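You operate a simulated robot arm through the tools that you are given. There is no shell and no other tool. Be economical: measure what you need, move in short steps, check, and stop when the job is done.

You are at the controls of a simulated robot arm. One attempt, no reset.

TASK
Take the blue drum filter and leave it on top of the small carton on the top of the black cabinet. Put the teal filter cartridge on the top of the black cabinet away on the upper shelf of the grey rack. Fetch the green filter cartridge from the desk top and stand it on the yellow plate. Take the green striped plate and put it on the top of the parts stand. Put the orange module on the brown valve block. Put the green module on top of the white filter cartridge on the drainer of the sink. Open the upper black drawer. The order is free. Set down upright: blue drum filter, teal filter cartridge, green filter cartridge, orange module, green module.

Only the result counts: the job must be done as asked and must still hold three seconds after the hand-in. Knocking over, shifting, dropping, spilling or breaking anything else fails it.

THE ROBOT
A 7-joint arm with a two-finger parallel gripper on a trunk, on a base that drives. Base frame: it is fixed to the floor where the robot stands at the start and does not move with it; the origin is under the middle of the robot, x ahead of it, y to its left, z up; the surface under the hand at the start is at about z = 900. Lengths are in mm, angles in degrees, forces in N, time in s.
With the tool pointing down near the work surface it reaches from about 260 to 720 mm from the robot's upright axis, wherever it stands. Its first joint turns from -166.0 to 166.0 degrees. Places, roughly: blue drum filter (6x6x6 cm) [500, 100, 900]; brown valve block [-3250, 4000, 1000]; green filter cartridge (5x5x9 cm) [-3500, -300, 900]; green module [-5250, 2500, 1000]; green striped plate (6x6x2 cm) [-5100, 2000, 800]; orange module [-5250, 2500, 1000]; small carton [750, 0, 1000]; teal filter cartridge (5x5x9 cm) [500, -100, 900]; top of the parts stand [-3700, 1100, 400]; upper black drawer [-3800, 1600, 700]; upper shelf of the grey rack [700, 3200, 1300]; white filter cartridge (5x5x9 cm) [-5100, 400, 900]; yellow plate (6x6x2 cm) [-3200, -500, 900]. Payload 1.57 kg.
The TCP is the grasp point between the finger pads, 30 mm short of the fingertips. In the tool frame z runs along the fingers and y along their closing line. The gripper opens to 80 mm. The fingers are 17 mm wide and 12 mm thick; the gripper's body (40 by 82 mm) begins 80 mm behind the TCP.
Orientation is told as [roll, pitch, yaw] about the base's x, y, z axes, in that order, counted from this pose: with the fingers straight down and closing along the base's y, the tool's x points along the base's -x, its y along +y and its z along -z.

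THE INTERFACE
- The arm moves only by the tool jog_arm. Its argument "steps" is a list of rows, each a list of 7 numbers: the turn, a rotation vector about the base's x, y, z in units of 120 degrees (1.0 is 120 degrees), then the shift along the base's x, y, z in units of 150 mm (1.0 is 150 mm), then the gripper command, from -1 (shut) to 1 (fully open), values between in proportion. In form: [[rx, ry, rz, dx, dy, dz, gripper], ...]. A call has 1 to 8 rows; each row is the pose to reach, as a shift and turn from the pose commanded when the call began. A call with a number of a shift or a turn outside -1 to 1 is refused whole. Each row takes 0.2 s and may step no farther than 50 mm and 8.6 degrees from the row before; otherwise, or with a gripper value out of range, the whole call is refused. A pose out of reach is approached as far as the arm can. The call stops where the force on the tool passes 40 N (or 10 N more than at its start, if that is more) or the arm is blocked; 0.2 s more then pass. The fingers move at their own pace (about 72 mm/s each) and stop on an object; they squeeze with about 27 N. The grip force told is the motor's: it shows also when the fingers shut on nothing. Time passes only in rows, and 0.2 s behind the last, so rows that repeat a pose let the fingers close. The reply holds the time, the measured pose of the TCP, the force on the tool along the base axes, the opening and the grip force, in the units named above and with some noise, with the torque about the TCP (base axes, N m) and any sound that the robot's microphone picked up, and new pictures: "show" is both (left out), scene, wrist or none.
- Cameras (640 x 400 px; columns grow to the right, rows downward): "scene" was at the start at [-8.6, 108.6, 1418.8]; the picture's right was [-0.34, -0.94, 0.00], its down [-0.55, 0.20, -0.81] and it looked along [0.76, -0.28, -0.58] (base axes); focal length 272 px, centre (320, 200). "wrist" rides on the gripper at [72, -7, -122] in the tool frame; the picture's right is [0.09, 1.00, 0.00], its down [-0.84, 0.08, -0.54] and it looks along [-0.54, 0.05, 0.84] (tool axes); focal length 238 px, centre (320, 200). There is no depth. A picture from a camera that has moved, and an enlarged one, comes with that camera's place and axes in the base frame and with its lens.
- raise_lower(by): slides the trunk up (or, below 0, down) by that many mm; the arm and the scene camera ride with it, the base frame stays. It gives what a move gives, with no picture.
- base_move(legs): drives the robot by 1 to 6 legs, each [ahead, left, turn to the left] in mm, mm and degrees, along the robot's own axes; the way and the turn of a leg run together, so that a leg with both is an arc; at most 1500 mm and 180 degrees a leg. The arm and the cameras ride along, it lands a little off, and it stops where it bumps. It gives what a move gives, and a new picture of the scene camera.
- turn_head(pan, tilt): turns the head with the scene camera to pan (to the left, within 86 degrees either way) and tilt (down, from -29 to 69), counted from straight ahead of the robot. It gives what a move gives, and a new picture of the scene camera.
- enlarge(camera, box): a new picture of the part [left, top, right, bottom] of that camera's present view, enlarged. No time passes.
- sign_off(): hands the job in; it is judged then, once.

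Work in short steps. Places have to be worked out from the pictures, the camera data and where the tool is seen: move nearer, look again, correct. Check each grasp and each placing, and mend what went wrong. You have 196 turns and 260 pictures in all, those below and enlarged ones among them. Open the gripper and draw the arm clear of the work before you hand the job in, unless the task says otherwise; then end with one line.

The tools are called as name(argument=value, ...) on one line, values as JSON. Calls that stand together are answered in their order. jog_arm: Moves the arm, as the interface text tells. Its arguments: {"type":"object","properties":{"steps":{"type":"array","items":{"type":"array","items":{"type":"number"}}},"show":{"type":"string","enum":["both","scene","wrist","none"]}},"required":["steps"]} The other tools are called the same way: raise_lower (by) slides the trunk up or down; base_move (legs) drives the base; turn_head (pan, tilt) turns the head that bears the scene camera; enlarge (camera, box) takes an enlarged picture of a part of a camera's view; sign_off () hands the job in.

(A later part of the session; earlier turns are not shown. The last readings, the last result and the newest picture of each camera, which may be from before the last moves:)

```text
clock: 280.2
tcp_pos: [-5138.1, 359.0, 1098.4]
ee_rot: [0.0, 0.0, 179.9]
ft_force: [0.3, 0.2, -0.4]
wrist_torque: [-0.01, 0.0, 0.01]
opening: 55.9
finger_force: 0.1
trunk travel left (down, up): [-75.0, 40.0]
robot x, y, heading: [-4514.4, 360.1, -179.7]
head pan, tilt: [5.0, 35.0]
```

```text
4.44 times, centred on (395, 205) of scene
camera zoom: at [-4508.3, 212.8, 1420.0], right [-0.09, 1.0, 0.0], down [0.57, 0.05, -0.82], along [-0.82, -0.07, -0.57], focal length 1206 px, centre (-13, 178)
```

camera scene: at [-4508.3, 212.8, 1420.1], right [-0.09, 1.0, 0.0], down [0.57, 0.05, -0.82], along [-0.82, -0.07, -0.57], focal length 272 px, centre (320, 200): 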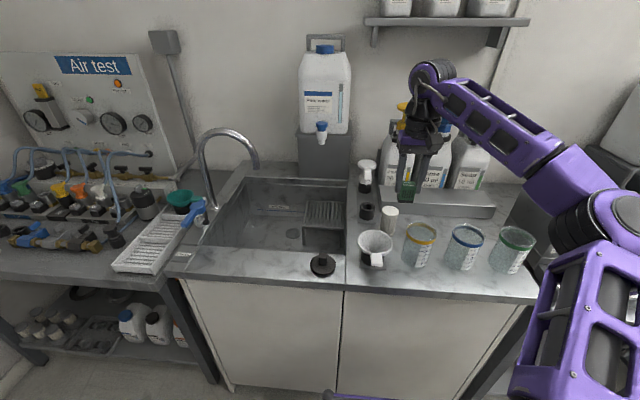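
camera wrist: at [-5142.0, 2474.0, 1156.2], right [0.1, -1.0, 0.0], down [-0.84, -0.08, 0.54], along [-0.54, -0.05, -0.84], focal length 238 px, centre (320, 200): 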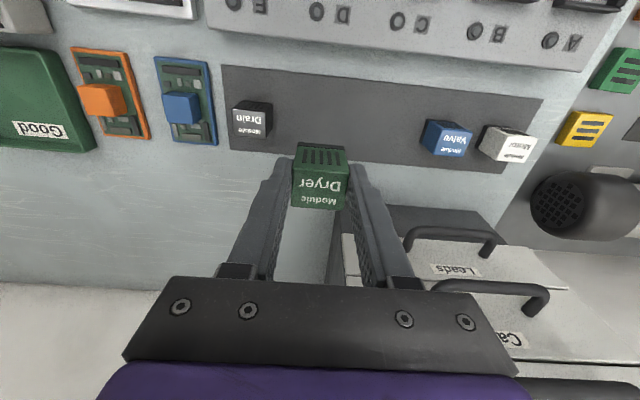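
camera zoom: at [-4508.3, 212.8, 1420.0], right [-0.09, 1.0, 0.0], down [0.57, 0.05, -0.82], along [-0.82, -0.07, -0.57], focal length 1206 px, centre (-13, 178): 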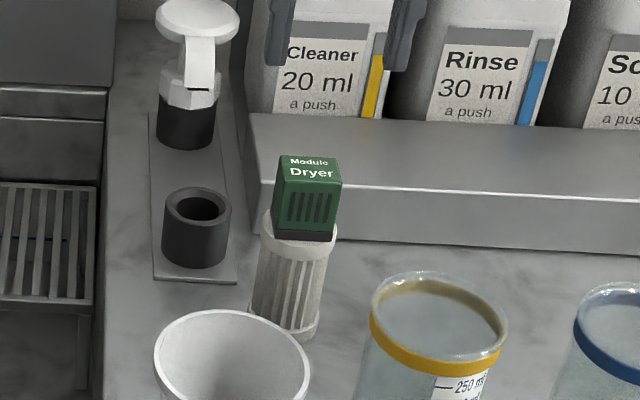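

The green module stands on the white cartridge. I'll retract and go north to the middle table for the green striped plate.

jog_arm(steps=[[0, 0, 0, 0.3, 0, 0.1, 0.4], [0, 0, 0, 0.6, 0, 0.15, 0.4], [0, 0, 0, 0.9, 0, 0.15, 1], [0, 0, 0, 1, 0, 0.15, 1]], show="none")

base_move(legs=[[-100, 0, 0], [0, -850, 0], [0, -840, 0]])

enlarge(camera="wrist", box=[0, 0, 640, 400])

```text
clock: 281.2
tcp_pos: [-4987.7, 359.0, 1119.8]
ee_rot: [0.0, 0.0, 179.9]
ft_force: [0.1, 0.4, 0.0]
wrist_torque: [-0.03, -0.03, -0.03]
opening: 80.1
finger_force: 0.0
trunk travel left (down, up): [-75.0, 40.0]
robot x, y, heading: [-4508.4, 358.7, -179.8]
head pan, tilt: [5.0, 35.0]
```

```text
clock: 298.4
tcp_pos: [-4878.4, 2048.3, 1119.6]
ee_rot: [-0.1, 0.0, 178.8]
ft_force: [-0.4, 0.4, -0.8]
wrist_torque: [-0.02, -0.01, -0.01]
opening: 80.1
finger_force: 0.0
trunk travel left (down, up): [-75.0, 40.0]
robot x, y, heading: [-4402.3, 2041.5, 179.3]
head pan, tilt: [5.0, 35.0]
camera scene: at [-4401.5, 1893.0, 1420.1], right [-0.07, 1.0, 0.0], down [0.57, 0.04, -0.82], along [-0.82, -0.06, -0.57], focal length 272 px, centre (320, 200)
```

scene: 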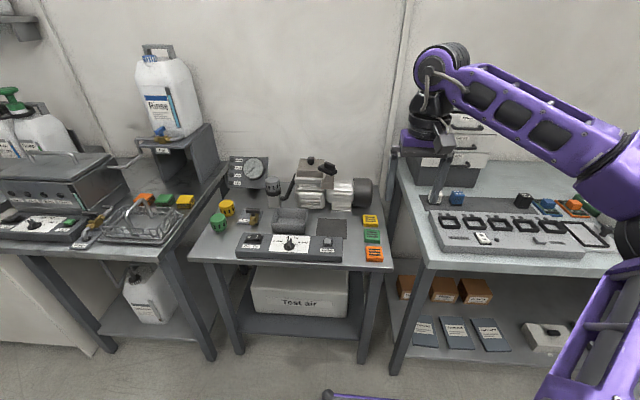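

```text
1.00 times, centred on (320, 200) of wrist (not enlarged: the box is as wide or as high as the picture)
camera zoom: at [-4805.8, 2054.5, 1241.2], right [0.07, -1.0, 0.0], down [-0.84, -0.06, 0.54], along [-0.54, -0.04, -0.84], focal length 238 px, centre (320, 200)
```

zoom: 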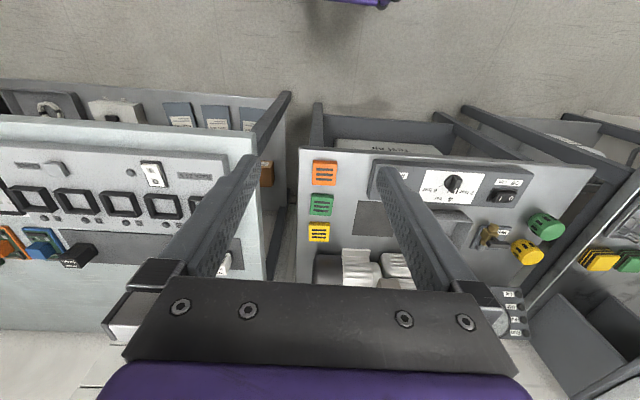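

The green plate is at about (-5113, 2027, 782). I'll drive 140 ahead and begin lowering.

base_move(legs=[[140, 15, 0.7]])

jog_arm(steps=[[0, 0, 0, -0.2, 0, -0.2, 1], [0, 0, 0, -0.4, 0, -0.4, 1], [0, 0, 0, -0.55, 0, -0.65, 1], [0, 0, 0, -0.55, 0, -0.95, 1]], show="wrist")

```text
clock: 299.8
tcp_pos: [-5018.1, 2028.5, 1119.7]
ee_rot: [0.0, 0.0, 179.4]
ft_force: [-0.1, -0.7, 0.7]
wrist_torque: [-0.01, -0.02, 0.02]
opening: 80.1
finger_force: 0.0
trunk travel left (down, up): [-75.0, 40.0]
robot x, y, heading: [-4540.0, 2031.8, 179.9]
head pan, tilt: [5.0, 35.0]
camera scene: at [-4539.1, 1879.2, 1420.1], right [-0.08, 1.0, 0.0], down [0.57, 0.05, -0.82], along [-0.82, -0.07, -0.57], focal length 272 px, centre (320, 200)
```

scene: 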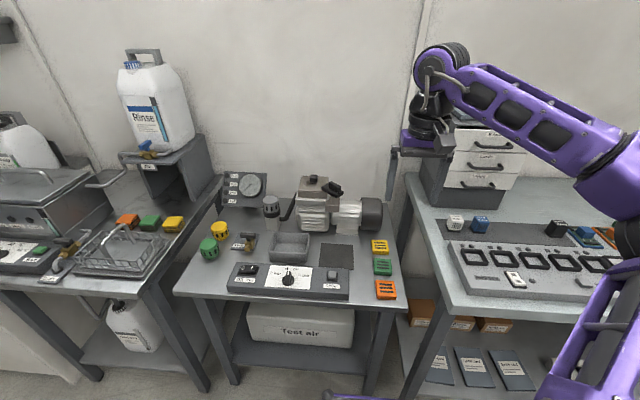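

```text
clock: 300.8
tcp_pos: [-5100.4, 2029.7, 976.5]
ee_rot: [0.0, -0.1, 179.6]
ft_force: [0.0, 0.3, -0.6]
wrist_torque: [0.0, -0.01, 0.0]
opening: 79.9
finger_force: 0.1
trunk travel left (down, up): [-75.0, 40.0]
robot x, y, heading: [-4539.3, 2022.9, 179.6]
head pan, tilt: [5.0, 35.0]
camera wrist: at [-5028.1, 2036.4, 1097.9], right [0.08, -1.0, 0.0], down [-0.84, -0.07, 0.54], along [-0.54, -0.05, -0.84], focal length 238 px, centre (320, 200)
```

wrist: 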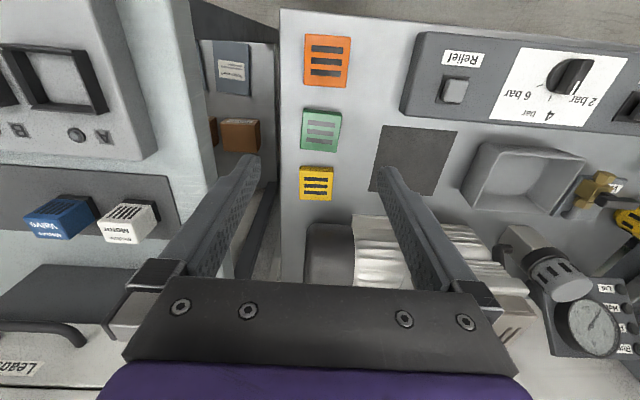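

The plate is at about (-5124, 2026), top z≈770. I'll lower to z≈850 and recheck.

jog_arm(steps=[[0, 0, 0, -0.15, -0.025, -0.28, 1], [0, 0, 0, -0.15, -0.025, -0.56, 1], [0, 0, 0, -0.15, -0.025, -0.84, 1]], show="wrist")

```text
clock: 301.6
tcp_pos: [-5123.5, 2027.3, 851.2]
ee_rot: [-0.1, 0.0, 179.6]
ft_force: [0.5, 0.4, -0.7]
wrist_torque: [0.01, 0.0, 0.04]
opening: 80.0
finger_force: 0.0
trunk travel left (down, up): [-75.0, 40.0]
robot x, y, heading: [-4540.3, 2033.1, 179.6]
head pan, tilt: [5.0, 35.0]
camera wrist: at [-5051.1, 2033.6, 971.8], right [0.08, -1.0, 0.0], down [-0.84, -0.07, 0.54], along [-0.54, -0.05, -0.84], focal length 238 px, centre (320, 200)
```

wrist: 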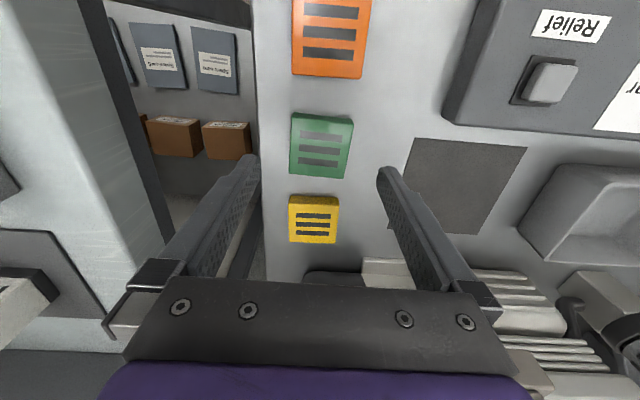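

It's centred, with the plate top at z≈779. I'll descend to z≈796 and close.

jog_arm(steps=[[0, 0, 0, 0, -0.005, -0.2, 1], [0, 0, 0, 0, -0.005, -0.33, 1], [0, 0, 0, 0, -0.005, -0.37, 1]], show="wrist")

```text
clock: 302.4
tcp_pos: [-5122.6, 2026.1, 795.0]
ee_rot: [0.0, 0.0, 179.5]
ft_force: [-0.8, 0.6, -1.2]
wrist_torque: [0.0, -0.03, 0.02]
opening: 80.0
finger_force: 0.0
trunk travel left (down, up): [-75.0, 40.0]
robot x, y, heading: [-4541.9, 2025.6, 179.8]
head pan, tilt: [5.0, 35.0]
camera wrist: at [-5050.3, 2031.3, 916.6], right [0.08, -1.0, 0.0], down [-0.84, -0.07, 0.54], along [-0.54, -0.05, -0.84], focal length 238 px, centre (320, 200)
```

wrist: 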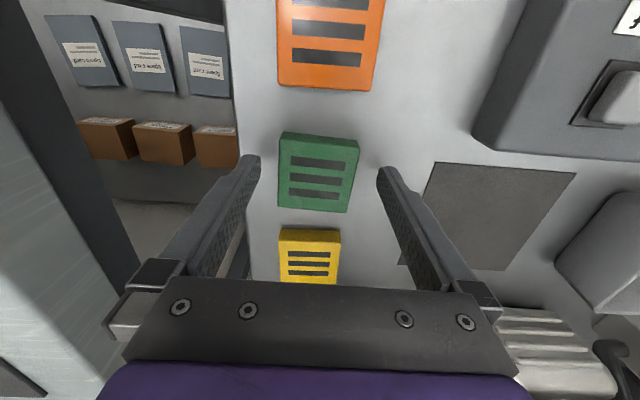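

I'll go down 4 mm more and close.

jog_arm(steps=[[0, 0, 0, 0.015, 0, -0.025, 1], [0, 0, 0, 0.015, 0, -0.025, -1], [0, 0, 0, 0.015, 0, -0.025, -1], [0, 0, 0, 0.015, 0, -0.025, -1]], show="none")

jog_arm(steps=[[0, 0, 0, 0, 0, 0.1, -1], [0, 0, 0, 0, 0, 0.4, -1], [0, 0, 0, 0, 0, 0.7, -1], [0, 0, 0, 0, 0, 1, -1]], show="wrist")

```text
clock: 303.4
tcp_pos: [-5120.5, 2024.6, 790.4]
ee_rot: [0.0, 0.0, 179.5]
ft_force: [0.2, 0.6, -0.5]
wrist_torque: [0.0, 0.0, -0.02]
opening: 53.8
finger_force: 27.1
trunk travel left (down, up): [-75.0, 40.0]
robot x, y, heading: [-4538.9, 2028.0, 179.5]
head pan, tilt: [5.0, 35.0]
```

```text
clock: 304.4
tcp_pos: [-5120.0, 2023.9, 941.7]
ee_rot: [0.1, 0.0, 179.6]
ft_force: [-1.3, -0.2, -1.1]
wrist_torque: [-0.04, -0.01, -0.01]
opening: 53.2
finger_force: 26.6
trunk travel left (down, up): [-75.0, 40.0]
robot x, y, heading: [-4536.8, 2026.6, 180.0]
head pan, tilt: [5.0, 35.0]
camera wrist: at [-5047.5, 2030.8, 1063.0], right [0.08, -1.0, 0.0], down [-0.84, -0.07, 0.54], along [-0.54, -0.05, -0.84], focal length 238 px, centre (320, 200)
```

wrist: 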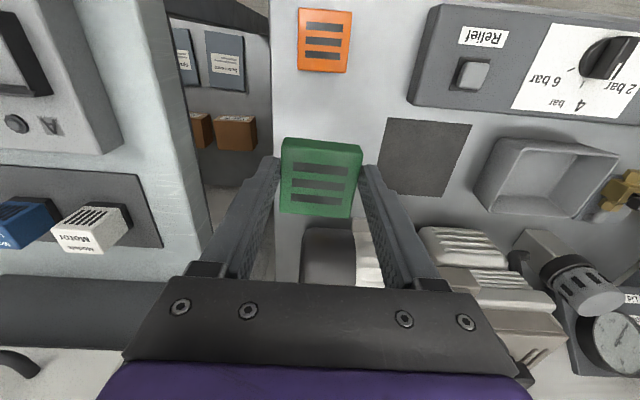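

The plate is held at 53 mm. I'll retract, drive to the west side of the parts stand and face east.

jog_arm(steps=[[0, 0, 0, 0.2, 0, 0.25, -1], [0, 0, 0, 0.45, 0, 0.45, -1], [0, 0, 0, 0.7, 0, 0.6, -1], [0, 0, 0, 0.95, 0, 0.7, -1]], show="none")

base_move(legs=[[-190, 0, 0], [0, 920, 0], [0, 0, 180]])

turn_head(pan=0, tilt=45)

```text
clock: 305.4
tcp_pos: [-4978.0, 2024.2, 1047.5]
ee_rot: [0.0, 0.0, 179.6]
ft_force: [-0.5, 0.0, -1.0]
wrist_torque: [-0.03, -0.03, 0.01]
opening: 53.4
finger_force: 26.9
trunk travel left (down, up): [-75.0, 40.0]
robot x, y, heading: [-4541.4, 2028.4, 179.7]
head pan, tilt: [5.0, 35.0]
```

```text
clock: 323.3
tcp_pos: [-3916.1, 1108.8, 1046.6]
ee_rot: [-0.1, 0.0, -0.6]
ft_force: [1.6, 0.5, -1.2]
wrist_torque: [0.01, 0.06, -0.02]
opening: 53.5
finger_force: 26.5
trunk travel left (down, up): [-75.0, 40.0]
robot x, y, heading: [-4356.8, 1108.0, -0.4]
head pan, tilt: [5.0, 35.0]
camera scene: at [-4357.6, 1253.1, 1420.1], right [0.08, -1.0, 0.0], down [-0.57, -0.05, -0.82], along [0.82, 0.07, -0.57], focal length 272 px, centre (320, 200)
```

scene: 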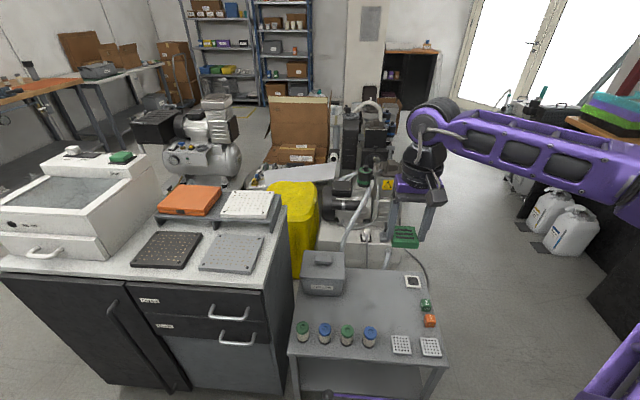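

```text
clock: 324.0
tcp_pos: [-3918.1, 1109.3, 1047.9]
ee_rot: [0.0, -0.1, -0.7]
ft_force: [0.3, 0.3, -0.8]
wrist_torque: [0.0, -0.01, -0.01]
opening: 53.3
finger_force: 27.2
trunk travel left (down, up): [-75.0, 40.0]
robot x, y, heading: [-4352.7, 1105.4, -0.3]
head pan, tilt: [0.0, 45.0]
camera scene: at [-4364.0, 1245.5, 1405.3], right [-0.01, -1.0, 0.0], down [-0.71, 0.0, -0.71], along [0.71, 0.0, -0.71], focal length 272 px, centre (320, 200)
```

scene: 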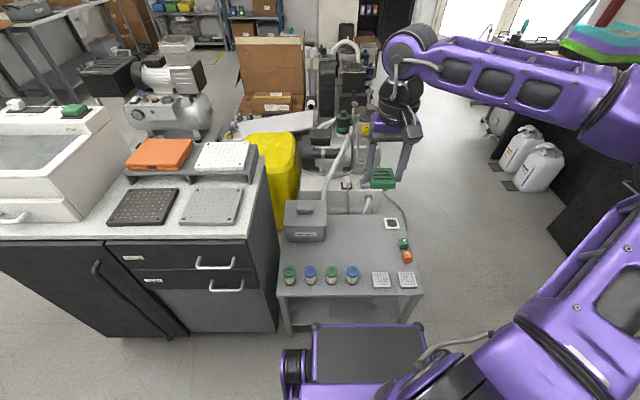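

The stand top is at z≈410, spanning x -3876…-3451 and y 854…1399, with free space around (-3690, 1120). I'll lower the trunk, approach, and move the hand over the free area.

base_move(legs=[[50, 0, 0.3]])

raise_lower(by=-75)

jog_arm(steps=[[0, 0, 0, 0.2, 0, -0.2, -1], [0, 0, 0, 0.45, 0, -0.4, -1], [0, 0, 0, 0.7, 0, -0.55, -1], [0, 0, 0, 0.95, 0, -0.7, -1], [0, 0, 0, 1, 0, -1, -1]], show="none")

jog_arm(steps=[[0, 0, 0, 0, 0, -0.3, -1], [0, 0, 0, 0, 0, -0.6, -1], [0, 0, 0, 0, 0, -0.9, -1]], show="wrist")

```text
clock: 324.9
tcp_pos: [-3867.1, 1111.0, 1046.6]
ee_rot: [0.0, -0.1, -0.2]
ft_force: [0.3, 0.0, -1.9]
wrist_torque: [-0.01, -0.03, 0.0]
opening: 53.2
finger_force: 27.1
trunk travel left (down, up): [-75.0, 40.0]
robot x, y, heading: [-4306.0, 1106.1, 0.1]
head pan, tilt: [0.0, 45.0]
camera scene: at [-4315.3, 1245.2, 1405.2], right [0.0, -1.0, 0.0], down [-0.71, 0.0, -0.71], along [0.71, 0.0, -0.71], focal length 272 px, centre (320, 200)
```

scene: 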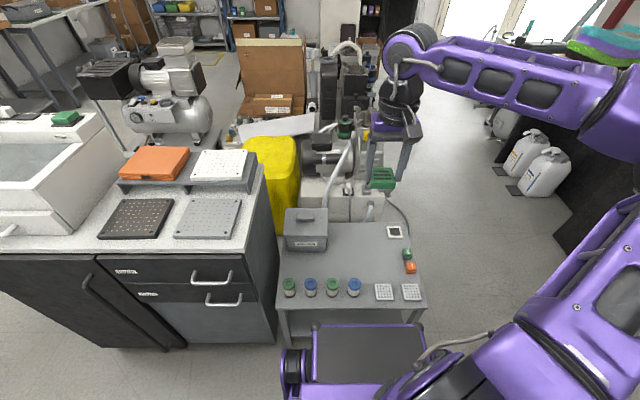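

```text
clock: 326.0
tcp_pos: [-3867.4, 1111.3, 972.8]
ee_rot: [-0.1, 0.1, -0.2]
ft_force: [-0.1, -0.1, -1.3]
wrist_torque: [-0.03, 0.03, 0.05]
opening: 53.4
finger_force: 26.6
trunk travel left (down, up): [0.0, 115.0]
robot x, y, heading: [-4304.3, 1104.4, -0.0]
head pan, tilt: [0.0, 45.0]
```

```text
clock: 327.2
tcp_pos: [-3717.2, 1111.1, 820.9]
ee_rot: [-0.1, 0.0, -0.3]
ft_force: [0.1, -0.7, -1.4]
wrist_torque: [0.01, 0.0, 0.01]
opening: 53.4
finger_force: 27.1
trunk travel left (down, up): [0.0, 115.0]
robot x, y, heading: [-4307.5, 1105.9, 0.1]
head pan, tilt: [0.0, 45.0]
```

```text
clock: 328.0
tcp_pos: [-3716.6, 1111.0, 686.8]
ee_rot: [0.0, 0.0, -0.3]
ft_force: [-0.1, -0.2, -2.0]
wrist_torque: [-0.01, 0.02, 0.01]
opening: 53.0
finger_force: 26.9
trunk travel left (down, up): [0.0, 115.0]
robot x, y, heading: [-4305.7, 1101.8, 0.4]
head pan, tilt: [0.0, 45.0]
camera wrist: at [-3789.0, 1106.1, 808.6], right [-0.09, 1.0, 0.0], down [0.84, 0.07, 0.54], along [0.54, 0.05, -0.84], focal length 238 px, centre (320, 200)
```

wrist: 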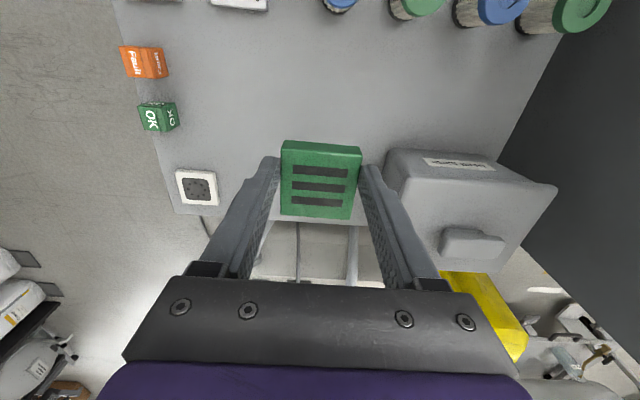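

The spot below is clear. I'll continue lowering.

jog_arm(steps=[[0, 0, 0, 0.1, 0, -0.3, -1], [0, 0, 0, 0.1, 0, -0.6, -1], [0, 0, 0, 0.1, 0, -0.9, -1]], show="none")

jog_arm(steps=[[0, 0, 0, 0, 0, -0.25, -1], [0, 0, 0, 0, 0, -0.5, -1]], show="both")

```text
clock: 328.8
tcp_pos: [-3702.0, 1110.0, 551.5]
ee_rot: [0.0, -0.1, -0.4]
ft_force: [-0.1, 0.3, -0.6]
wrist_torque: [0.03, 0.04, -0.02]
opening: 53.2
finger_force: 27.3
trunk travel left (down, up): [0.0, 115.0]
robot x, y, heading: [-4302.6, 1109.6, 0.1]
head pan, tilt: [0.0, 45.0]
```

```text
clock: 329.4
tcp_pos: [-3701.2, 1109.3, 527.3]
ee_rot: [0.1, -0.1, -0.3]
ft_force: [-0.2, -0.2, -0.7]
wrist_torque: [0.01, 0.0, -0.01]
opening: 53.3
finger_force: 27.7
out of reach, approached as far as the arm can: row 1, 2
trunk travel left (down, up): [0.0, 115.0]
robot x, y, heading: [-4306.3, 1109.6, 0.0]
head pan, tilt: [0.0, 45.0]
camera scene: at [-4315.2, 1245.2, 1330.2], right [0.0, -1.0, 0.0], down [-0.71, 0.0, -0.71], along [0.71, 0.0, -0.71], focal length 272 px, centre (320, 200)
camera wrist: at [-3774.6, 1103.7, 649.7], right [-0.09, 1.0, 0.0], down [0.84, 0.07, 0.54], along [0.54, 0.05, -0.84], focal length 238 px, centre (320, 200)
```

scene: 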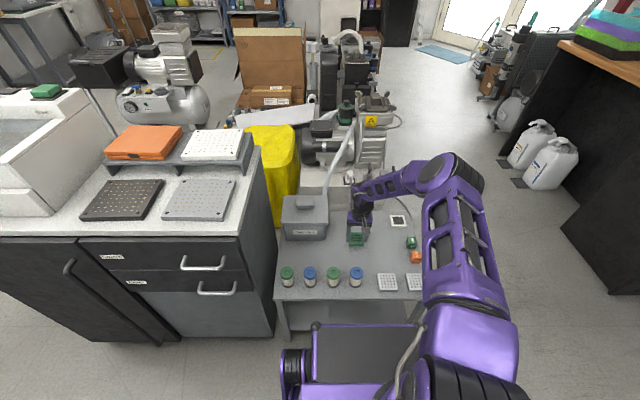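
wrist: 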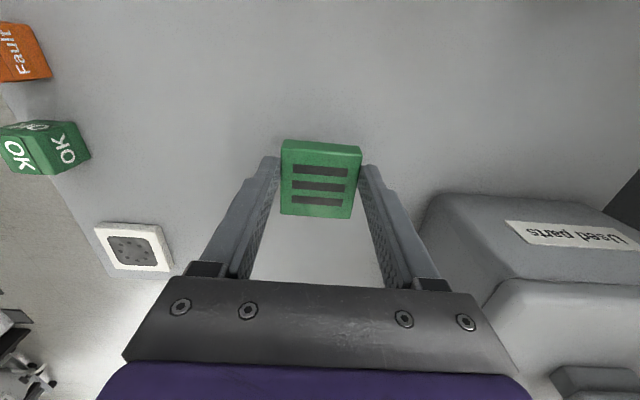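

The arm stops at z≈527 here. I'll test whether a smaller radius lets it go lower.

jog_arm(steps=[[0, 0, 0, -0.25, 0, 0, -1], [0, 0, 0, -0.25, 0, -0.25, -1], [0, 0, 0, -0.25, 0, -0.4, -1]], show="none")

```text
clock: 330.2
tcp_pos: [-3742.2, 1110.3, 505.6]
ee_rot: [-0.1, 0.1, -0.3]
ft_force: [0.7, 0.0, -1.4]
wrist_torque: [0.0, -0.01, -0.01]
opening: 53.4
finger_force: 27.2
out of reach, approached as far as the arm can: row 2, 3
trunk travel left (down, up): [0.0, 115.0]
robot x, y, heading: [-4309.8, 1105.9, 0.0]
head pan, tilt: [0.0, 45.0]
```

Closer gives only a little more depth. I'll test whether a tilted tool reaches lower (test only, well above the stand).

jog_arm(steps=[[0, -0.06, 0, 0.05, 0, -0.05, -1], [0, -0.12, 0, 0.1, 0, -0.1, -1], [0, -0.18, 0, 0.15, 0, -0.12, -1]], show="none")

```text
clock: 331.0
tcp_pos: [-3723.4, 1110.7, 499.8]
ee_rot: [0.3, -21.6, -0.4]
ft_force: [-0.3, -0.1, -2.2]
wrist_torque: [-0.01, 0.06, 0.01]
opening: 53.6
finger_force: 27.0
out of reach, approached as far as the arm can: row 2, 3
trunk travel left (down, up): [0.0, 115.0]
robot x, y, heading: [-4305.5, 1109.1, 0.1]
head pan, tilt: [0.0, 45.0]
```

Tilting hardly helps. The hand needs a radius of about 400 mm, so I'll place from the south with the robot's narrow side against the stand. First I'll rise and retract.

jog_arm(steps=[[0, 0.06, 0, 0, 0, 0.3, -1], [0, 0.12, 0, 0, 0, 0.6, -1], [0, 0.18, 0, 0, 0, 0.9, -1]], show="none")

jog_arm(steps=[[0, 0, 0, -0.1, 0, 0.3, -1], [0, 0, 0, -0.3, 0, 0.5, -1], [0, 0, 0, -0.55, 0, 0.7, -1], [0, 0, 0, -0.8, 0, 0.85, -1], [0, 0, 0, -1, 0, 1, -1]], show="none")

base_move(legs=[[-60, 0, 0], [0, -620, 0], [580, 0, 0]])

turn_head(pan=70, tilt=55)

```text
clock: 331.8
tcp_pos: [-3721.0, 1110.9, 634.6]
ee_rot: [0.1, 0.1, -0.2]
ft_force: [-0.4, -0.8, -0.5]
wrist_torque: [-0.01, 0.02, 0.03]
opening: 53.7
finger_force: 27.4
trunk travel left (down, up): [0.0, 115.0]
robot x, y, heading: [-4307.3, 1105.9, 0.2]
head pan, tilt: [0.0, 45.0]
```

```text
clock: 333.0
tcp_pos: [-3874.2, 1110.7, 784.6]
ee_rot: [0.0, 0.0, -0.4]
ft_force: [1.1, -0.6, -1.3]
wrist_torque: [0.0, 0.04, -0.01]
opening: 53.3
finger_force: 26.8
trunk travel left (down, up): [0.0, 115.0]
robot x, y, heading: [-4302.6, 1105.8, -0.2]
head pan, tilt: [0.0, 45.0]
```

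```text
clock: 342.9
tcp_pos: [-3351.9, 489.2, 785.0]
ee_rot: [-0.1, -0.1, -0.6]
ft_force: [0.1, -0.1, -1.0]
wrist_torque: [0.02, 0.04, 0.01]
opening: 53.4
finger_force: 27.0
trunk travel left (down, up): [0.0, 115.0]
robot x, y, heading: [-3785.0, 484.4, -0.1]
head pan, tilt: [0.0, 45.0]
camera scene: at [-3794.1, 624.2, 1330.2], right [0.0, -1.0, 0.0], down [-0.71, 0.0, -0.71], along [0.71, 0.0, -0.71], focal length 272 px, centre (320, 200)
```

scene: 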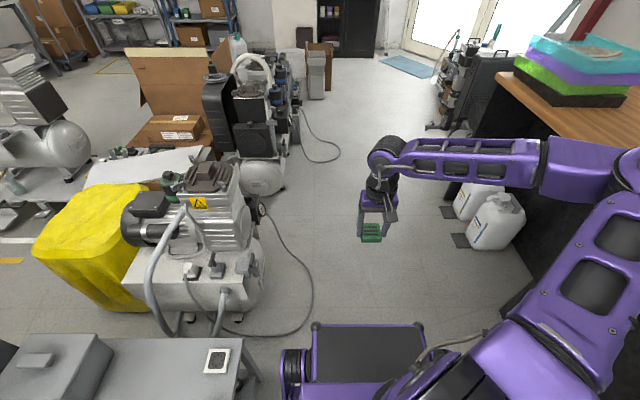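

```text
clock: 344.4
tcp_pos: [-3351.3, 489.3, 784.0]
ee_rot: [-0.1, 0.0, -0.5]
ft_force: [0.1, 0.6, -1.5]
wrist_torque: [0.0, 0.04, 0.0]
opening: 53.4
finger_force: 27.3
trunk travel left (down, up): [0.0, 115.0]
robot x, y, heading: [-3784.4, 486.2, -0.1]
head pan, tilt: [70.0, 55.0]
camera scene: at [-3850.5, 692.1, 1316.8], right [0.94, -0.35, 0.0], down [-0.28, -0.77, -0.57], along [0.2, 0.54, -0.82], focal length 272 px, centre (320, 200)
```

scene: 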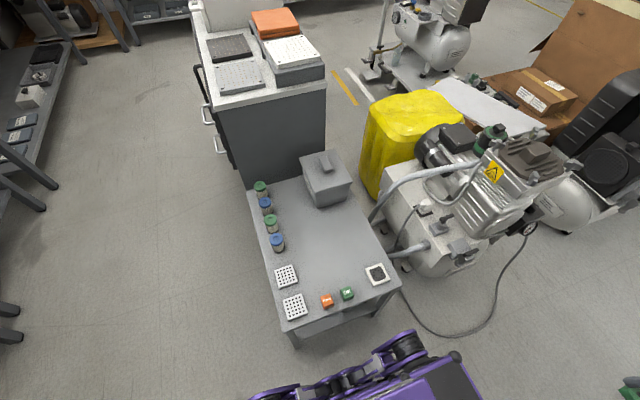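

The stand's south edge is at y≈878, and the free area is near (-3700, 975). I'll sidestep left 110, then swing the arm to the left side.

base_move(legs=[[0, 110, 0]])

jog_arm(steps=[[0, 0, 0.0625, -0.19, 0.21, 0, -1], [0, 0, 0.125, -0.38, 0.42, 0, -1], [0, 0, 0.1875, -0.58, 0.62, 0, -1], [0, 0, 0.25, -0.77, 0.83, 0, -1]], show="none")

jog_arm(steps=[[0, 0, 0.0625, -0.19, 0.21, 0, -1], [0, 0, 0.125, -0.38, 0.42, 0, -1], [0, 0, 0.1875, -0.58, 0.62, 0, -1], [0, 0, 0.25, -0.77, 0.83, 0, -1]], show="none")

jog_arm(steps=[[0, 0, 0.0625, -0.19, 0.21, 0, -1], [0, 0, 0.125, -0.38, 0.42, 0, -1], [0, 0, 0.1875, -0.58, 0.62, 0, -1], [0, 0, 0.25, -0.77, 0.83, 0, -1]], show="scene")

```text
clock: 346.2
tcp_pos: [-3352.3, 595.9, 784.8]
ee_rot: [0.0, -0.1, -0.4]
ft_force: [-0.6, 0.2, -1.2]
wrist_torque: [0.02, 0.01, -0.04]
opening: 53.4
finger_force: 26.9
trunk travel left (down, up): [0.0, 115.0]
robot x, y, heading: [-3784.9, 587.8, -0.5]
head pan, tilt: [70.0, 55.0]
stopped in leg 1: the robot was blocked; the commanded pose is now the measured one
camera scene: at [-3850.1, 798.5, 1316.8], right [0.94, -0.34, 0.0], down [-0.28, -0.77, -0.57], along [0.2, 0.54, -0.82], focal length 272 px, centre (320, 200)
```

scene: 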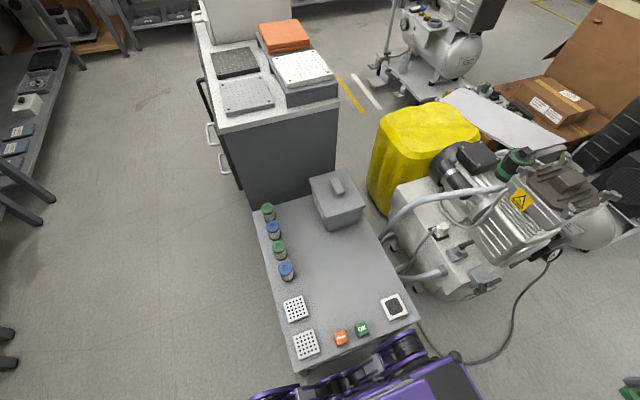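

```text
clock: 347.2
tcp_pos: [-3468.0, 722.1, 784.5]
ee_rot: [0.1, -0.1, 29.6]
ft_force: [-0.4, -0.3, -2.2]
wrist_torque: [0.01, 0.0, 0.01]
opening: 53.3
finger_force: 26.8
trunk travel left (down, up): [0.0, 115.0]
robot x, y, heading: [-3785.0, 592.3, -0.3]
head pan, tilt: [70.0, 55.0]
```

```text
clock: 348.2
tcp_pos: [-3560.3, 844.4, 791.9]
ee_rot: [-0.1, 0.0, 59.7]
ft_force: [-1.8, -0.6, -1.1]
wrist_torque: [-0.04, -0.04, -0.05]
opening: 53.5
finger_force: 26.9
out of reach, approached as far as the arm can: row 4
trunk travel left (down, up): [0.0, 115.0]
robot x, y, heading: [-3785.7, 594.5, -0.0]
head pan, tilt: [70.0, 55.0]
```

```text
clock: 349.2
tcp_pos: [-3569.9, 859.4, 844.5]
ee_rot: [-0.1, -0.2, 76.1]
ft_force: [0.8, 1.0, -1.6]
wrist_torque: [-0.04, 0.02, -0.02]
opening: 53.6
finger_force: 27.5
out of reach, approached as far as the arm can: row 1, 2, 3, 4
trunk travel left (down, up): [0.0, 115.0]
robot x, y, heading: [-3783.9, 587.1, -0.1]
head pan, tilt: [70.0, 55.0]
camera scene: at [-3850.1, 799.0, 1316.7], right [0.94, -0.34, 0.0], down [-0.28, -0.77, -0.57], along [0.2, 0.54, -0.82], focal length 272 px, centre (320, 200)
```

scene: 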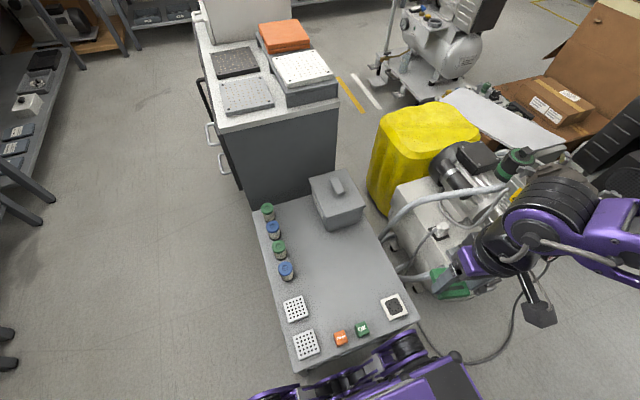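

The short radius was the problem, so I'll follow a wider arc: first outward (+y), then across.

jog_arm(steps=[[0, 0, 0.02, 0, 0.25, 0, -1], [0, 0, 0.04, 0, 0.5, 0, -1], [0, 0, 0.06, -0.2, 0.7, 0, -1], [0, 0, 0.08, -0.45, 0.8, 0, -1], [0, 0, 0.1, -0.7, 0.9, 0, -1], [0, 0, 0.1158, -0.95, 0.95, 0, -1]], show="scene")

```text
clock: 350.6
tcp_pos: [-3664.1, 887.7, 907.1]
ee_rot: [0.0, -0.4, 88.7]
ft_force: [-0.1, -1.2, -1.2]
wrist_torque: [0.02, -0.04, 0.01]
opening: 53.5
finger_force: 26.8
out of reach, approached as far as the arm can: row 1, 2, 3, 4, 5, 6
trunk travel left (down, up): [0.0, 115.0]
robot x, y, heading: [-3786.0, 593.3, -0.3]
head pan, tilt: [70.0, 55.0]
camera scene: at [-3850.5, 798.7, 1316.7], right [0.94, -0.34, 0.0], down [-0.28, -0.77, -0.57], along [0.2, 0.54, -0.82], focal length 272 px, centre (320, 200)
```

scene: 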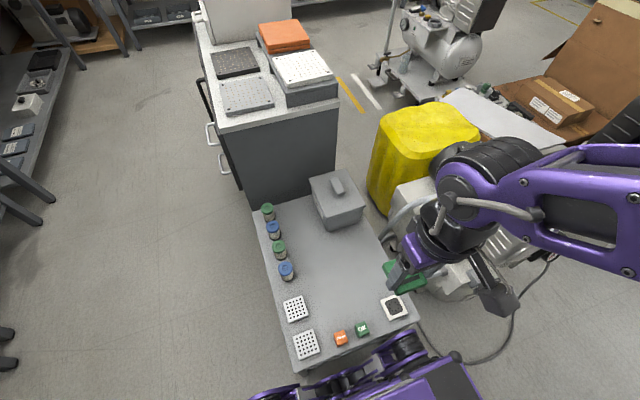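

The arm's configuration won't go to the left side. I'll back the base off the stand and return the arm to the front, then approach the stand nose-on from the south.

base_move(legs=[[0, -100, 0]])

jog_arm(steps=[[0, 0, -0.06, 0.3, 0, 0, -1], [0, 0, -0.12, 0.6, -0.1, 0, -1], [0, 0, -0.18, 0.9, -0.2, 0, -1], [0, 0, -0.24, 1, -0.45, 0, -1]], show="none")

jog_arm(steps=[[0, 0, -0.06, 0.2, -0.2, 0, -1], [0, 0, -0.12, 0.4, -0.4, 0, -1], [0, 0, -0.18, 0.6, -0.6, 0, -1], [0, 0, -0.24, 0.8, -0.8, 0, -1], [0, 0, -0.3, 1, -1, 0, -1]], show="none")

```text
clock: 352.2
tcp_pos: [-3663.1, 789.9, 906.5]
ee_rot: [0.0, -0.3, 88.8]
ft_force: [0.0, -0.4, -1.1]
wrist_torque: [-0.02, -0.02, 0.02]
opening: 53.7
finger_force: 27.3
trunk travel left (down, up): [0.0, 115.0]
robot x, y, heading: [-3785.1, 493.8, -0.4]
head pan, tilt: [70.0, 55.0]
camera scene: at [-3850.2, 699.0, 1316.8], right [0.94, -0.34, 0.0], down [-0.28, -0.77, -0.57], along [0.2, 0.54, -0.82], focal length 272 px, centre (320, 200)
```

scene: 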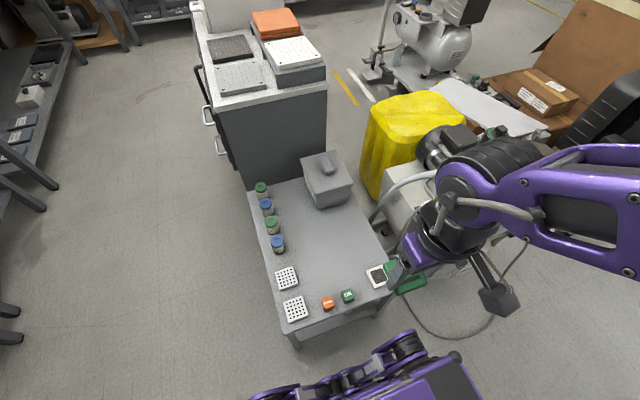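

```text
clock: 353.2
tcp_pos: [-3514.3, 719.6, 907.2]
ee_rot: [0.0, -0.4, 59.8]
ft_force: [0.3, 0.3, -1.5]
wrist_torque: [-0.05, 0.06, -0.01]
opening: 53.4
finger_force: 27.2
trunk travel left (down, up): [0.0, 115.0]
robot x, y, heading: [-3782.5, 492.5, -0.1]
head pan, tilt: [70.0, 55.0]
```

```text
clock: 354.4
tcp_pos: [-3363.0, 570.1, 907.0]
ee_rot: [0.0, -0.3, 23.8]
ft_force: [-0.3, -0.1, -1.7]
wrist_torque: [-0.02, 0.03, 0.0]
opening: 53.3
finger_force: 26.5
trunk travel left (down, up): [0.0, 115.0]
robot x, y, heading: [-3783.8, 496.3, -0.1]
head pan, tilt: [70.0, 55.0]
```

The stand is unshifted. I'll straighten the arm, step south, turn to face north, and line up with x≈-3710.

jog_arm(steps=[[0, 0, -0.066, 0.02, -0.16, 0, -1], [0, 0, -0.132, 0.04, -0.33, 0, -1], [0, 0, -0.198, 0.06, -0.49, 0, -1]], show="none")

base_move(legs=[[0, -170, 0], [0, 0, 90], [100, -72, 0]])

turn_head(pan=0, tilt=60)

```text
clock: 355.2
tcp_pos: [-3354.6, 497.4, 906.9]
ee_rot: [0.0, -0.2, 0.1]
ft_force: [-0.2, -0.1, -1.1]
wrist_torque: [0.01, 0.05, 0.01]
opening: 53.3
finger_force: 26.6
trunk travel left (down, up): [0.0, 115.0]
robot x, y, heading: [-3788.8, 489.3, -0.1]
head pan, tilt: [70.0, 55.0]
```

```text
clock: 362.4
tcp_pos: [-3715.4, 853.3, 907.5]
ee_rot: [0.0, -0.3, 90.0]
ft_force: [-0.1, 0.3, -0.2]
wrist_torque: [0.02, -0.01, 0.01]
opening: 53.2
finger_force: 26.6
trunk travel left (down, up): [0.0, 115.0]
robot x, y, heading: [-3709.8, 421.3, 90.1]
head pan, tilt: [70.0, 55.0]
camera scene: at [-3921.1, 356.2, 1316.8], right [0.35, 0.94, 0.0], down [0.77, -0.28, -0.57], along [-0.54, 0.2, -0.82], focal length 272 px, centre (320, 200)
```

scene: 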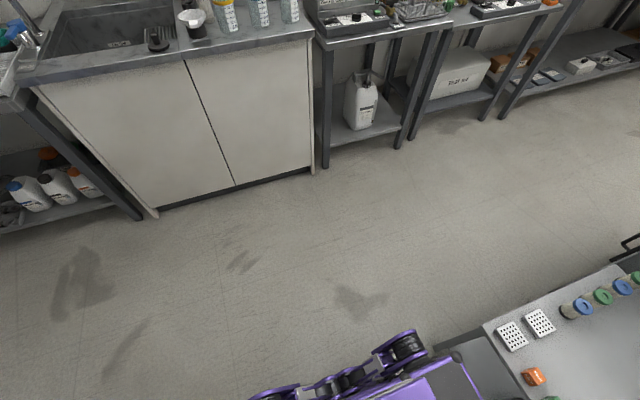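

```text
clock: 363.8
tcp_pos: [-3716.9, 852.8, 906.7]
ee_rot: [0.0, -0.2, 90.1]
ft_force: [-0.7, -0.7, -0.7]
wrist_torque: [0.03, 0.02, -0.02]
opening: 53.4
finger_force: 27.3
trunk travel left (down, up): [0.0, 115.0]
robot x, y, heading: [-3707.1, 418.6, 89.8]
head pan, tilt: [0.0, 60.0]
camera scene: at [-3853.2, 398.0, 1310.8], right [1.0, 0.0, 0.0], down [0.0, -0.87, -0.5], along [0.0, 0.5, -0.87], focal length 272 px, centre (320, 200)
```

scene: 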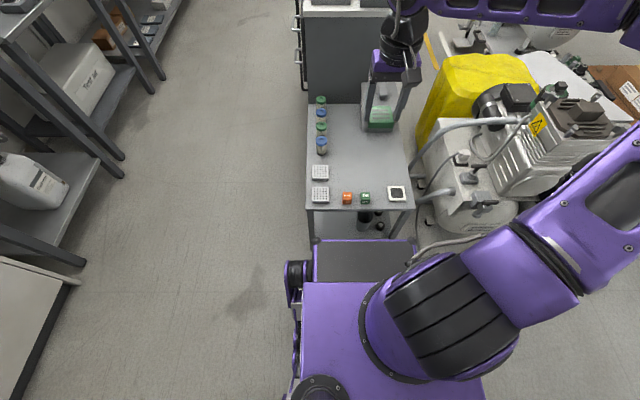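

The view is clear and the gap to the stand is about 85 mm. I'll advance 65, move the hand to y≈972 and lower.

base_move(legs=[[65, 0, 0]])

jog_arm(steps=[[0, 0, 0, 0.01, 0.2, -0.2, -1], [0, 0, 0, 0.02, 0.36, -0.45, -1], [0, 0, 0, 0.02, 0.36, -0.75, -1], [0, 0, 0, 0.02, 0.36, -1, -1]], show="none")

jog_arm(steps=[[0, 0, 0, 0, 0, -0.3, -1], [0, 0, 0, 0, 0, -0.6, -1], [0, 0, 0, 0, 0, -0.9, -1]], show="none")

jog_arm(steps=[[0, 0, 0, 0, 0, -0.3, -1], [0, 0, 0, 0, 0, -0.6, -1], [0, 0, 0, 0, 0, -0.85, -1]], show="both")

```text
clock: 364.8
tcp_pos: [-3715.8, 916.9, 908.1]
ee_rot: [0.0, -0.3, 89.9]
ft_force: [0.9, -0.6, -2.4]
wrist_torque: [-0.01, 0.01, 0.02]
opening: 53.2
finger_force: 27.0
trunk travel left (down, up): [0.0, 115.0]
robot x, y, heading: [-3709.1, 484.0, 89.9]
head pan, tilt: [0.0, 60.0]
camera scene: at [-3852.9, 463.4, 1310.8], right [1.0, 0.0, 0.0], down [0.0, -0.87, -0.5], along [0.0, 0.5, -0.87], focal length 272 px, centre (320, 200)
```

scene: 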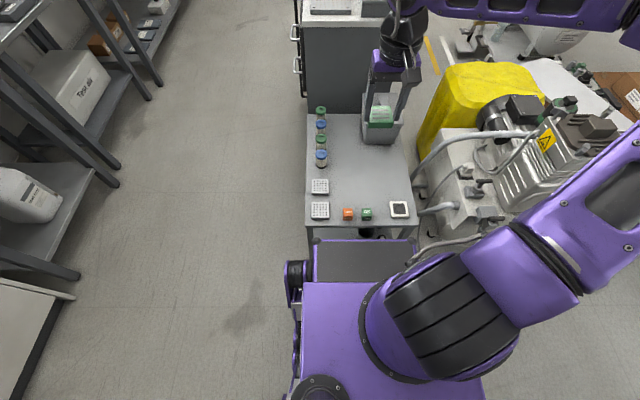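

```text
clock: 365.8
tcp_pos: [-3713.6, 971.9, 757.0]
ee_rot: [0.0, -0.4, 90.2]
ft_force: [1.0, 0.5, -1.0]
wrist_torque: [0.0, 0.0, 0.01]
opening: 53.5
finger_force: 27.0
trunk travel left (down, up): [0.0, 115.0]
robot x, y, heading: [-3713.7, 485.6, 89.9]
head pan, tilt: [0.0, 60.0]
```

```text
clock: 366.6
tcp_pos: [-3713.3, 973.2, 622.1]
ee_rot: [0.0, -0.4, 90.1]
ft_force: [-0.5, -0.4, -1.6]
wrist_torque: [0.01, -0.01, 0.0]
opening: 53.4
finger_force: 27.5
trunk travel left (down, up): [0.0, 115.0]
robot x, y, heading: [-3711.5, 486.3, 89.8]
head pan, tilt: [0.0, 60.0]
```

```text
clock: 367.4
tcp_pos: [-3713.7, 972.1, 494.8]
ee_rot: [0.0, -0.4, 90.0]
ft_force: [0.4, 0.0, -1.8]
wrist_torque: [0.02, 0.06, 0.03]
opening: 53.5
finger_force: 26.8
trunk travel left (down, up): [0.0, 115.0]
robot x, y, heading: [-3709.0, 488.4, 89.8]
head pan, tilt: [0.0, 60.0]
camera scene: at [-3852.8, 463.3, 1310.8], right [1.0, 0.0, 0.0], down [0.0, -0.87, -0.5], along [0.0, 0.5, -0.87], focal length 272 px, centre (320, 200)
camera wrist: at [-3706.9, 900.0, 615.7], right [-1.0, -0.09, 0.0], down [-0.08, 0.83, 0.55], along [-0.05, 0.55, -0.84], focal length 238 px, centre (320, 200)
```

scene: 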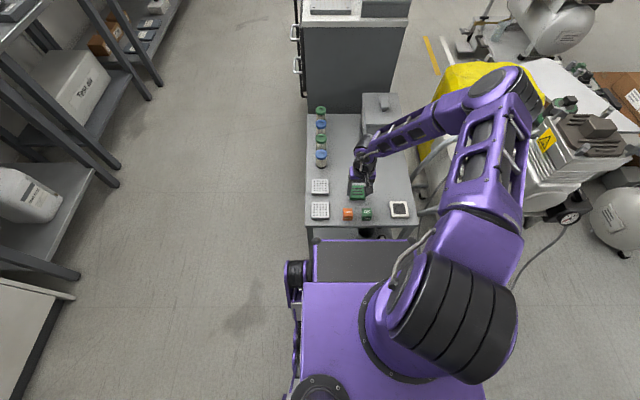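
wrist: 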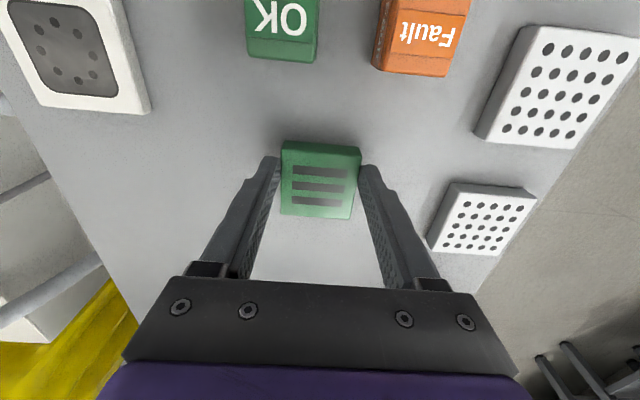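

It reached 495 here without trouble. I'll continue down.

jog_arm(steps=[[0, 0, 0, 0, 0, -0.12, -1], [0, 0, 0, 0, 0, -0.24, -1]], show="none")

jog_arm(steps=[[0, 0, 0, 0, 0, -0.05, -1], [0, 0, 0, 0, 0, -0.09, -1]], show="none")

```text
clock: 368.0
tcp_pos: [-3714.6, 972.8, 480.5]
ee_rot: [0.0, -0.7, 90.0]
ft_force: [-1.0, 7.7, 20.7]
wrist_torque: [0.28, -0.02, 0.01]
opening: 53.8
finger_force: 26.8
out of reach, approached as far as the arm can: row 1, 2
trunk travel left (down, up): [0.0, 115.0]
robot x, y, heading: [-3714.2, 485.6, 89.8]
head pan, tilt: [0.0, 60.0]
```

```text
clock: 368.6
tcp_pos: [-3713.3, 968.5, 479.3]
ee_rot: [0.0, -0.4, 90.1]
ft_force: [0.6, 9.2, 20.3]
wrist_torque: [0.13, 0.0, 0.02]
opening: 53.3
finger_force: 26.8
out of reach, approached as far as the arm can: row 1, 2
trunk travel left (down, up): [0.0, 115.0]
robot x, y, heading: [-3713.2, 491.0, 89.7]
head pan, tilt: [0.0, 60.0]
```

I felt contact (20 N) at z≈480, so the stand top is really at about 448 and the plate rests on it. I'll ease, open and rise.

jog_arm(steps=[[0, 0, 0, 0, 0, 0.01, -1], [0, 0, 0, 0, 0, 0.01, 0.9], [0, 0, 0, 0, 0, 0.01, 0.9], [0, 0, 0, 0, 0, 0.1, 0.9], [0, 0, 0, 0, 0, 0.4, 0.9], [0, 0, 0, 0, 0, 0.7, 0.9]], show="wrist")

```text
clock: 370.0
tcp_pos: [-3713.0, 969.0, 586.4]
ee_rot: [0.0, -0.2, 90.1]
ft_force: [1.1, 0.4, 0.1]
wrist_torque: [-0.03, -0.01, 0.02]
opening: 76.2
finger_force: 0.2
trunk travel left (down, up): [0.0, 115.0]
robot x, y, heading: [-3711.6, 489.3, 89.3]
head pan, tilt: [0.0, 60.0]
camera wrist: at [-3706.5, 896.8, 706.4], right [-1.0, -0.09, 0.0], down [-0.08, 0.83, 0.55], along [-0.05, 0.54, -0.84], focal length 238 px, centre (320, 200)
```

wrist: 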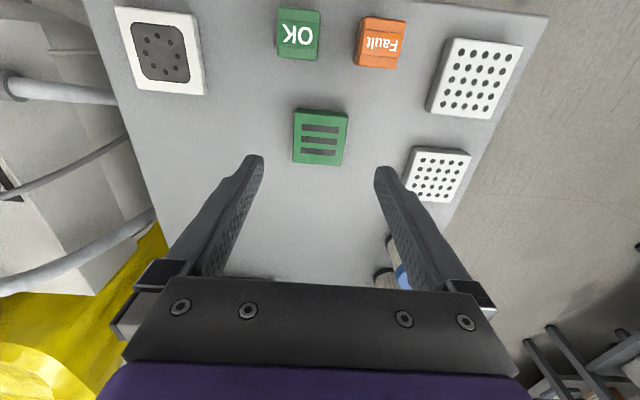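

The plate sits on the stand. The cabinet's drawer handles are visible in profile here, so I'll enlarge them.

enlarge(camera="scene", box=[250, 0, 410, 100])

```text
4.00 times, centred on (330, 50) of scene
camera zoom: at [-3853.0, 463.6, 1310.7], right [1.0, 0.0, 0.0], down [0.0, -0.87, -0.5], along [0.0, 0.5, -0.87], focal length 1086 px, centre (280, 800)
```

zoom: 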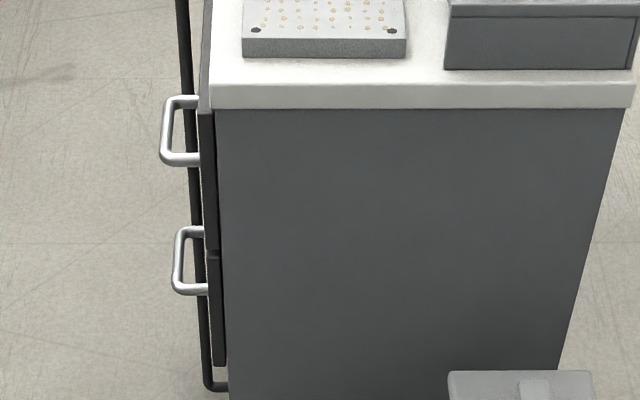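

The handle stands about 38 mm out from the face. I'll leave the drawer for last, since an open drawer narrows the lane. Next is the green filter: raise the arm and trunk, back off, turn south.

jog_arm(steps=[[0, 0, 0, 0, -0.1, 0.3, 1], [0, 0, 0, 0, -0.2, 0.6, 1], [0, 0, 0, 0, -0.3, 0.9, 1], [0, 0, 0, 0, -0.35, 1, 1]], show="none")

jog_arm(steps=[[0, 0, 0, 0, 0, 0.3, 1], [0, 0, 0, 0, 0, 0.6, 1], [0, 0, 0, 0, 0, 0.9, 1]], show="none")

raise_lower(by=75)

base_move(legs=[[-140, 0, 0], [0, 0, 180]])

turn_head(pan=0, tilt=35)

```text
clock: 371.0
tcp_pos: [-3713.2, 915.7, 733.9]
ee_rot: [0.0, -0.3, 90.1]
ft_force: [1.0, -0.4, 0.2]
wrist_torque: [0.0, 0.0, 0.02]
opening: 79.9
finger_force: 0.0
trunk travel left (down, up): [0.0, 115.0]
robot x, y, heading: [-3712.6, 489.8, 89.8]
head pan, tilt: [0.0, 60.0]
```

```text
clock: 371.8
tcp_pos: [-3712.7, 913.5, 869.8]
ee_rot: [-0.1, -0.3, 90.1]
ft_force: [-0.5, -0.3, -0.9]
wrist_torque: [-0.01, 0.0, 0.0]
opening: 80.1
finger_force: 0.0
trunk travel left (down, up): [0.0, 115.0]
robot x, y, heading: [-3714.9, 487.1, 89.9]
head pan, tilt: [0.0, 60.0]
```

```text
clock: 372.9
tcp_pos: [-3714.4, 915.7, 945.0]
ee_rot: [0.0, -0.4, 89.9]
ft_force: [-0.1, -0.7, 0.1]
wrist_torque: [0.02, 0.02, 0.02]
opening: 79.9
finger_force: 0.1
trunk travel left (down, up): [-75.0, 40.0]
robot x, y, heading: [-3707.9, 486.8, 89.7]
head pan, tilt: [0.0, 60.0]
```

```text
clock: 381.8
tcp_pos: [-3695.8, -80.5, 942.7]
ee_rot: [0.1, -0.3, -88.1]
ft_force: [0.0, 0.6, -0.1]
wrist_torque: [0.02, 0.0, 0.01]
opening: 80.1
finger_force: 0.0
trunk travel left (down, up): [-75.0, 40.0]
robot x, y, heading: [-3714.7, 347.7, -88.6]
head pan, tilt: [0.0, 60.0]
camera scene: at [-3574.1, 373.6, 1385.8], right [-1.0, -0.03, 0.0], down [-0.02, 0.87, -0.5], along [0.01, -0.5, -0.87], focal length 272 px, centre (320, 200)
```

scene: 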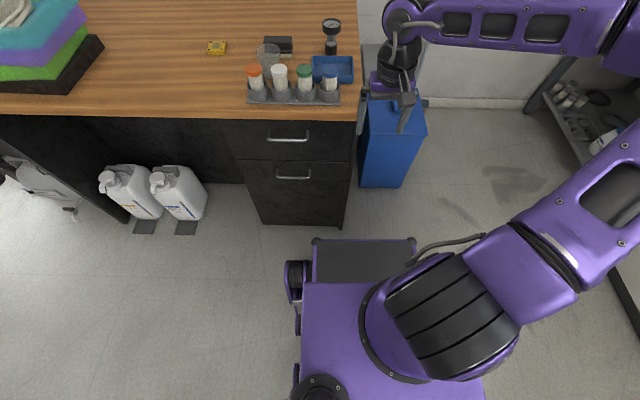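

```text
clock: 382.7
tcp_pos: [-3697.7, -79.6, 945.1]
ee_rot: [0.0, -0.4, -88.1]
ft_force: [-0.1, 0.7, -0.4]
wrist_torque: [0.0, -0.03, -0.03]
opening: 79.9
finger_force: 0.0
trunk travel left (down, up): [-75.0, 40.0]
robot x, y, heading: [-3712.3, 346.6, -88.2]
head pan, tilt: [0.0, 35.0]
camera scene: at [-3573.5, 352.2, 1420.0], right [-1.0, -0.03, 0.0], down [-0.02, 0.57, -0.82], along [0.02, -0.82, -0.57], focal length 272 px, centre (320, 200)
```

scene: 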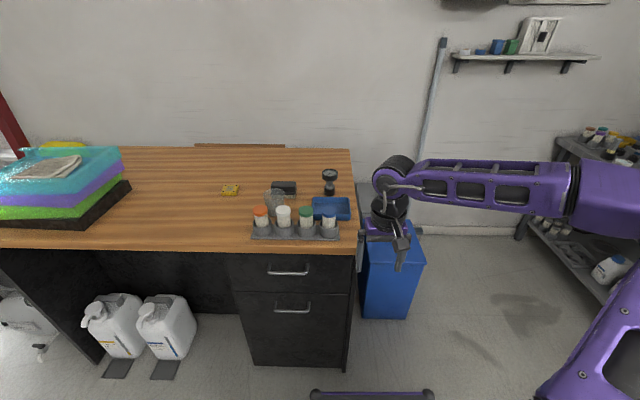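

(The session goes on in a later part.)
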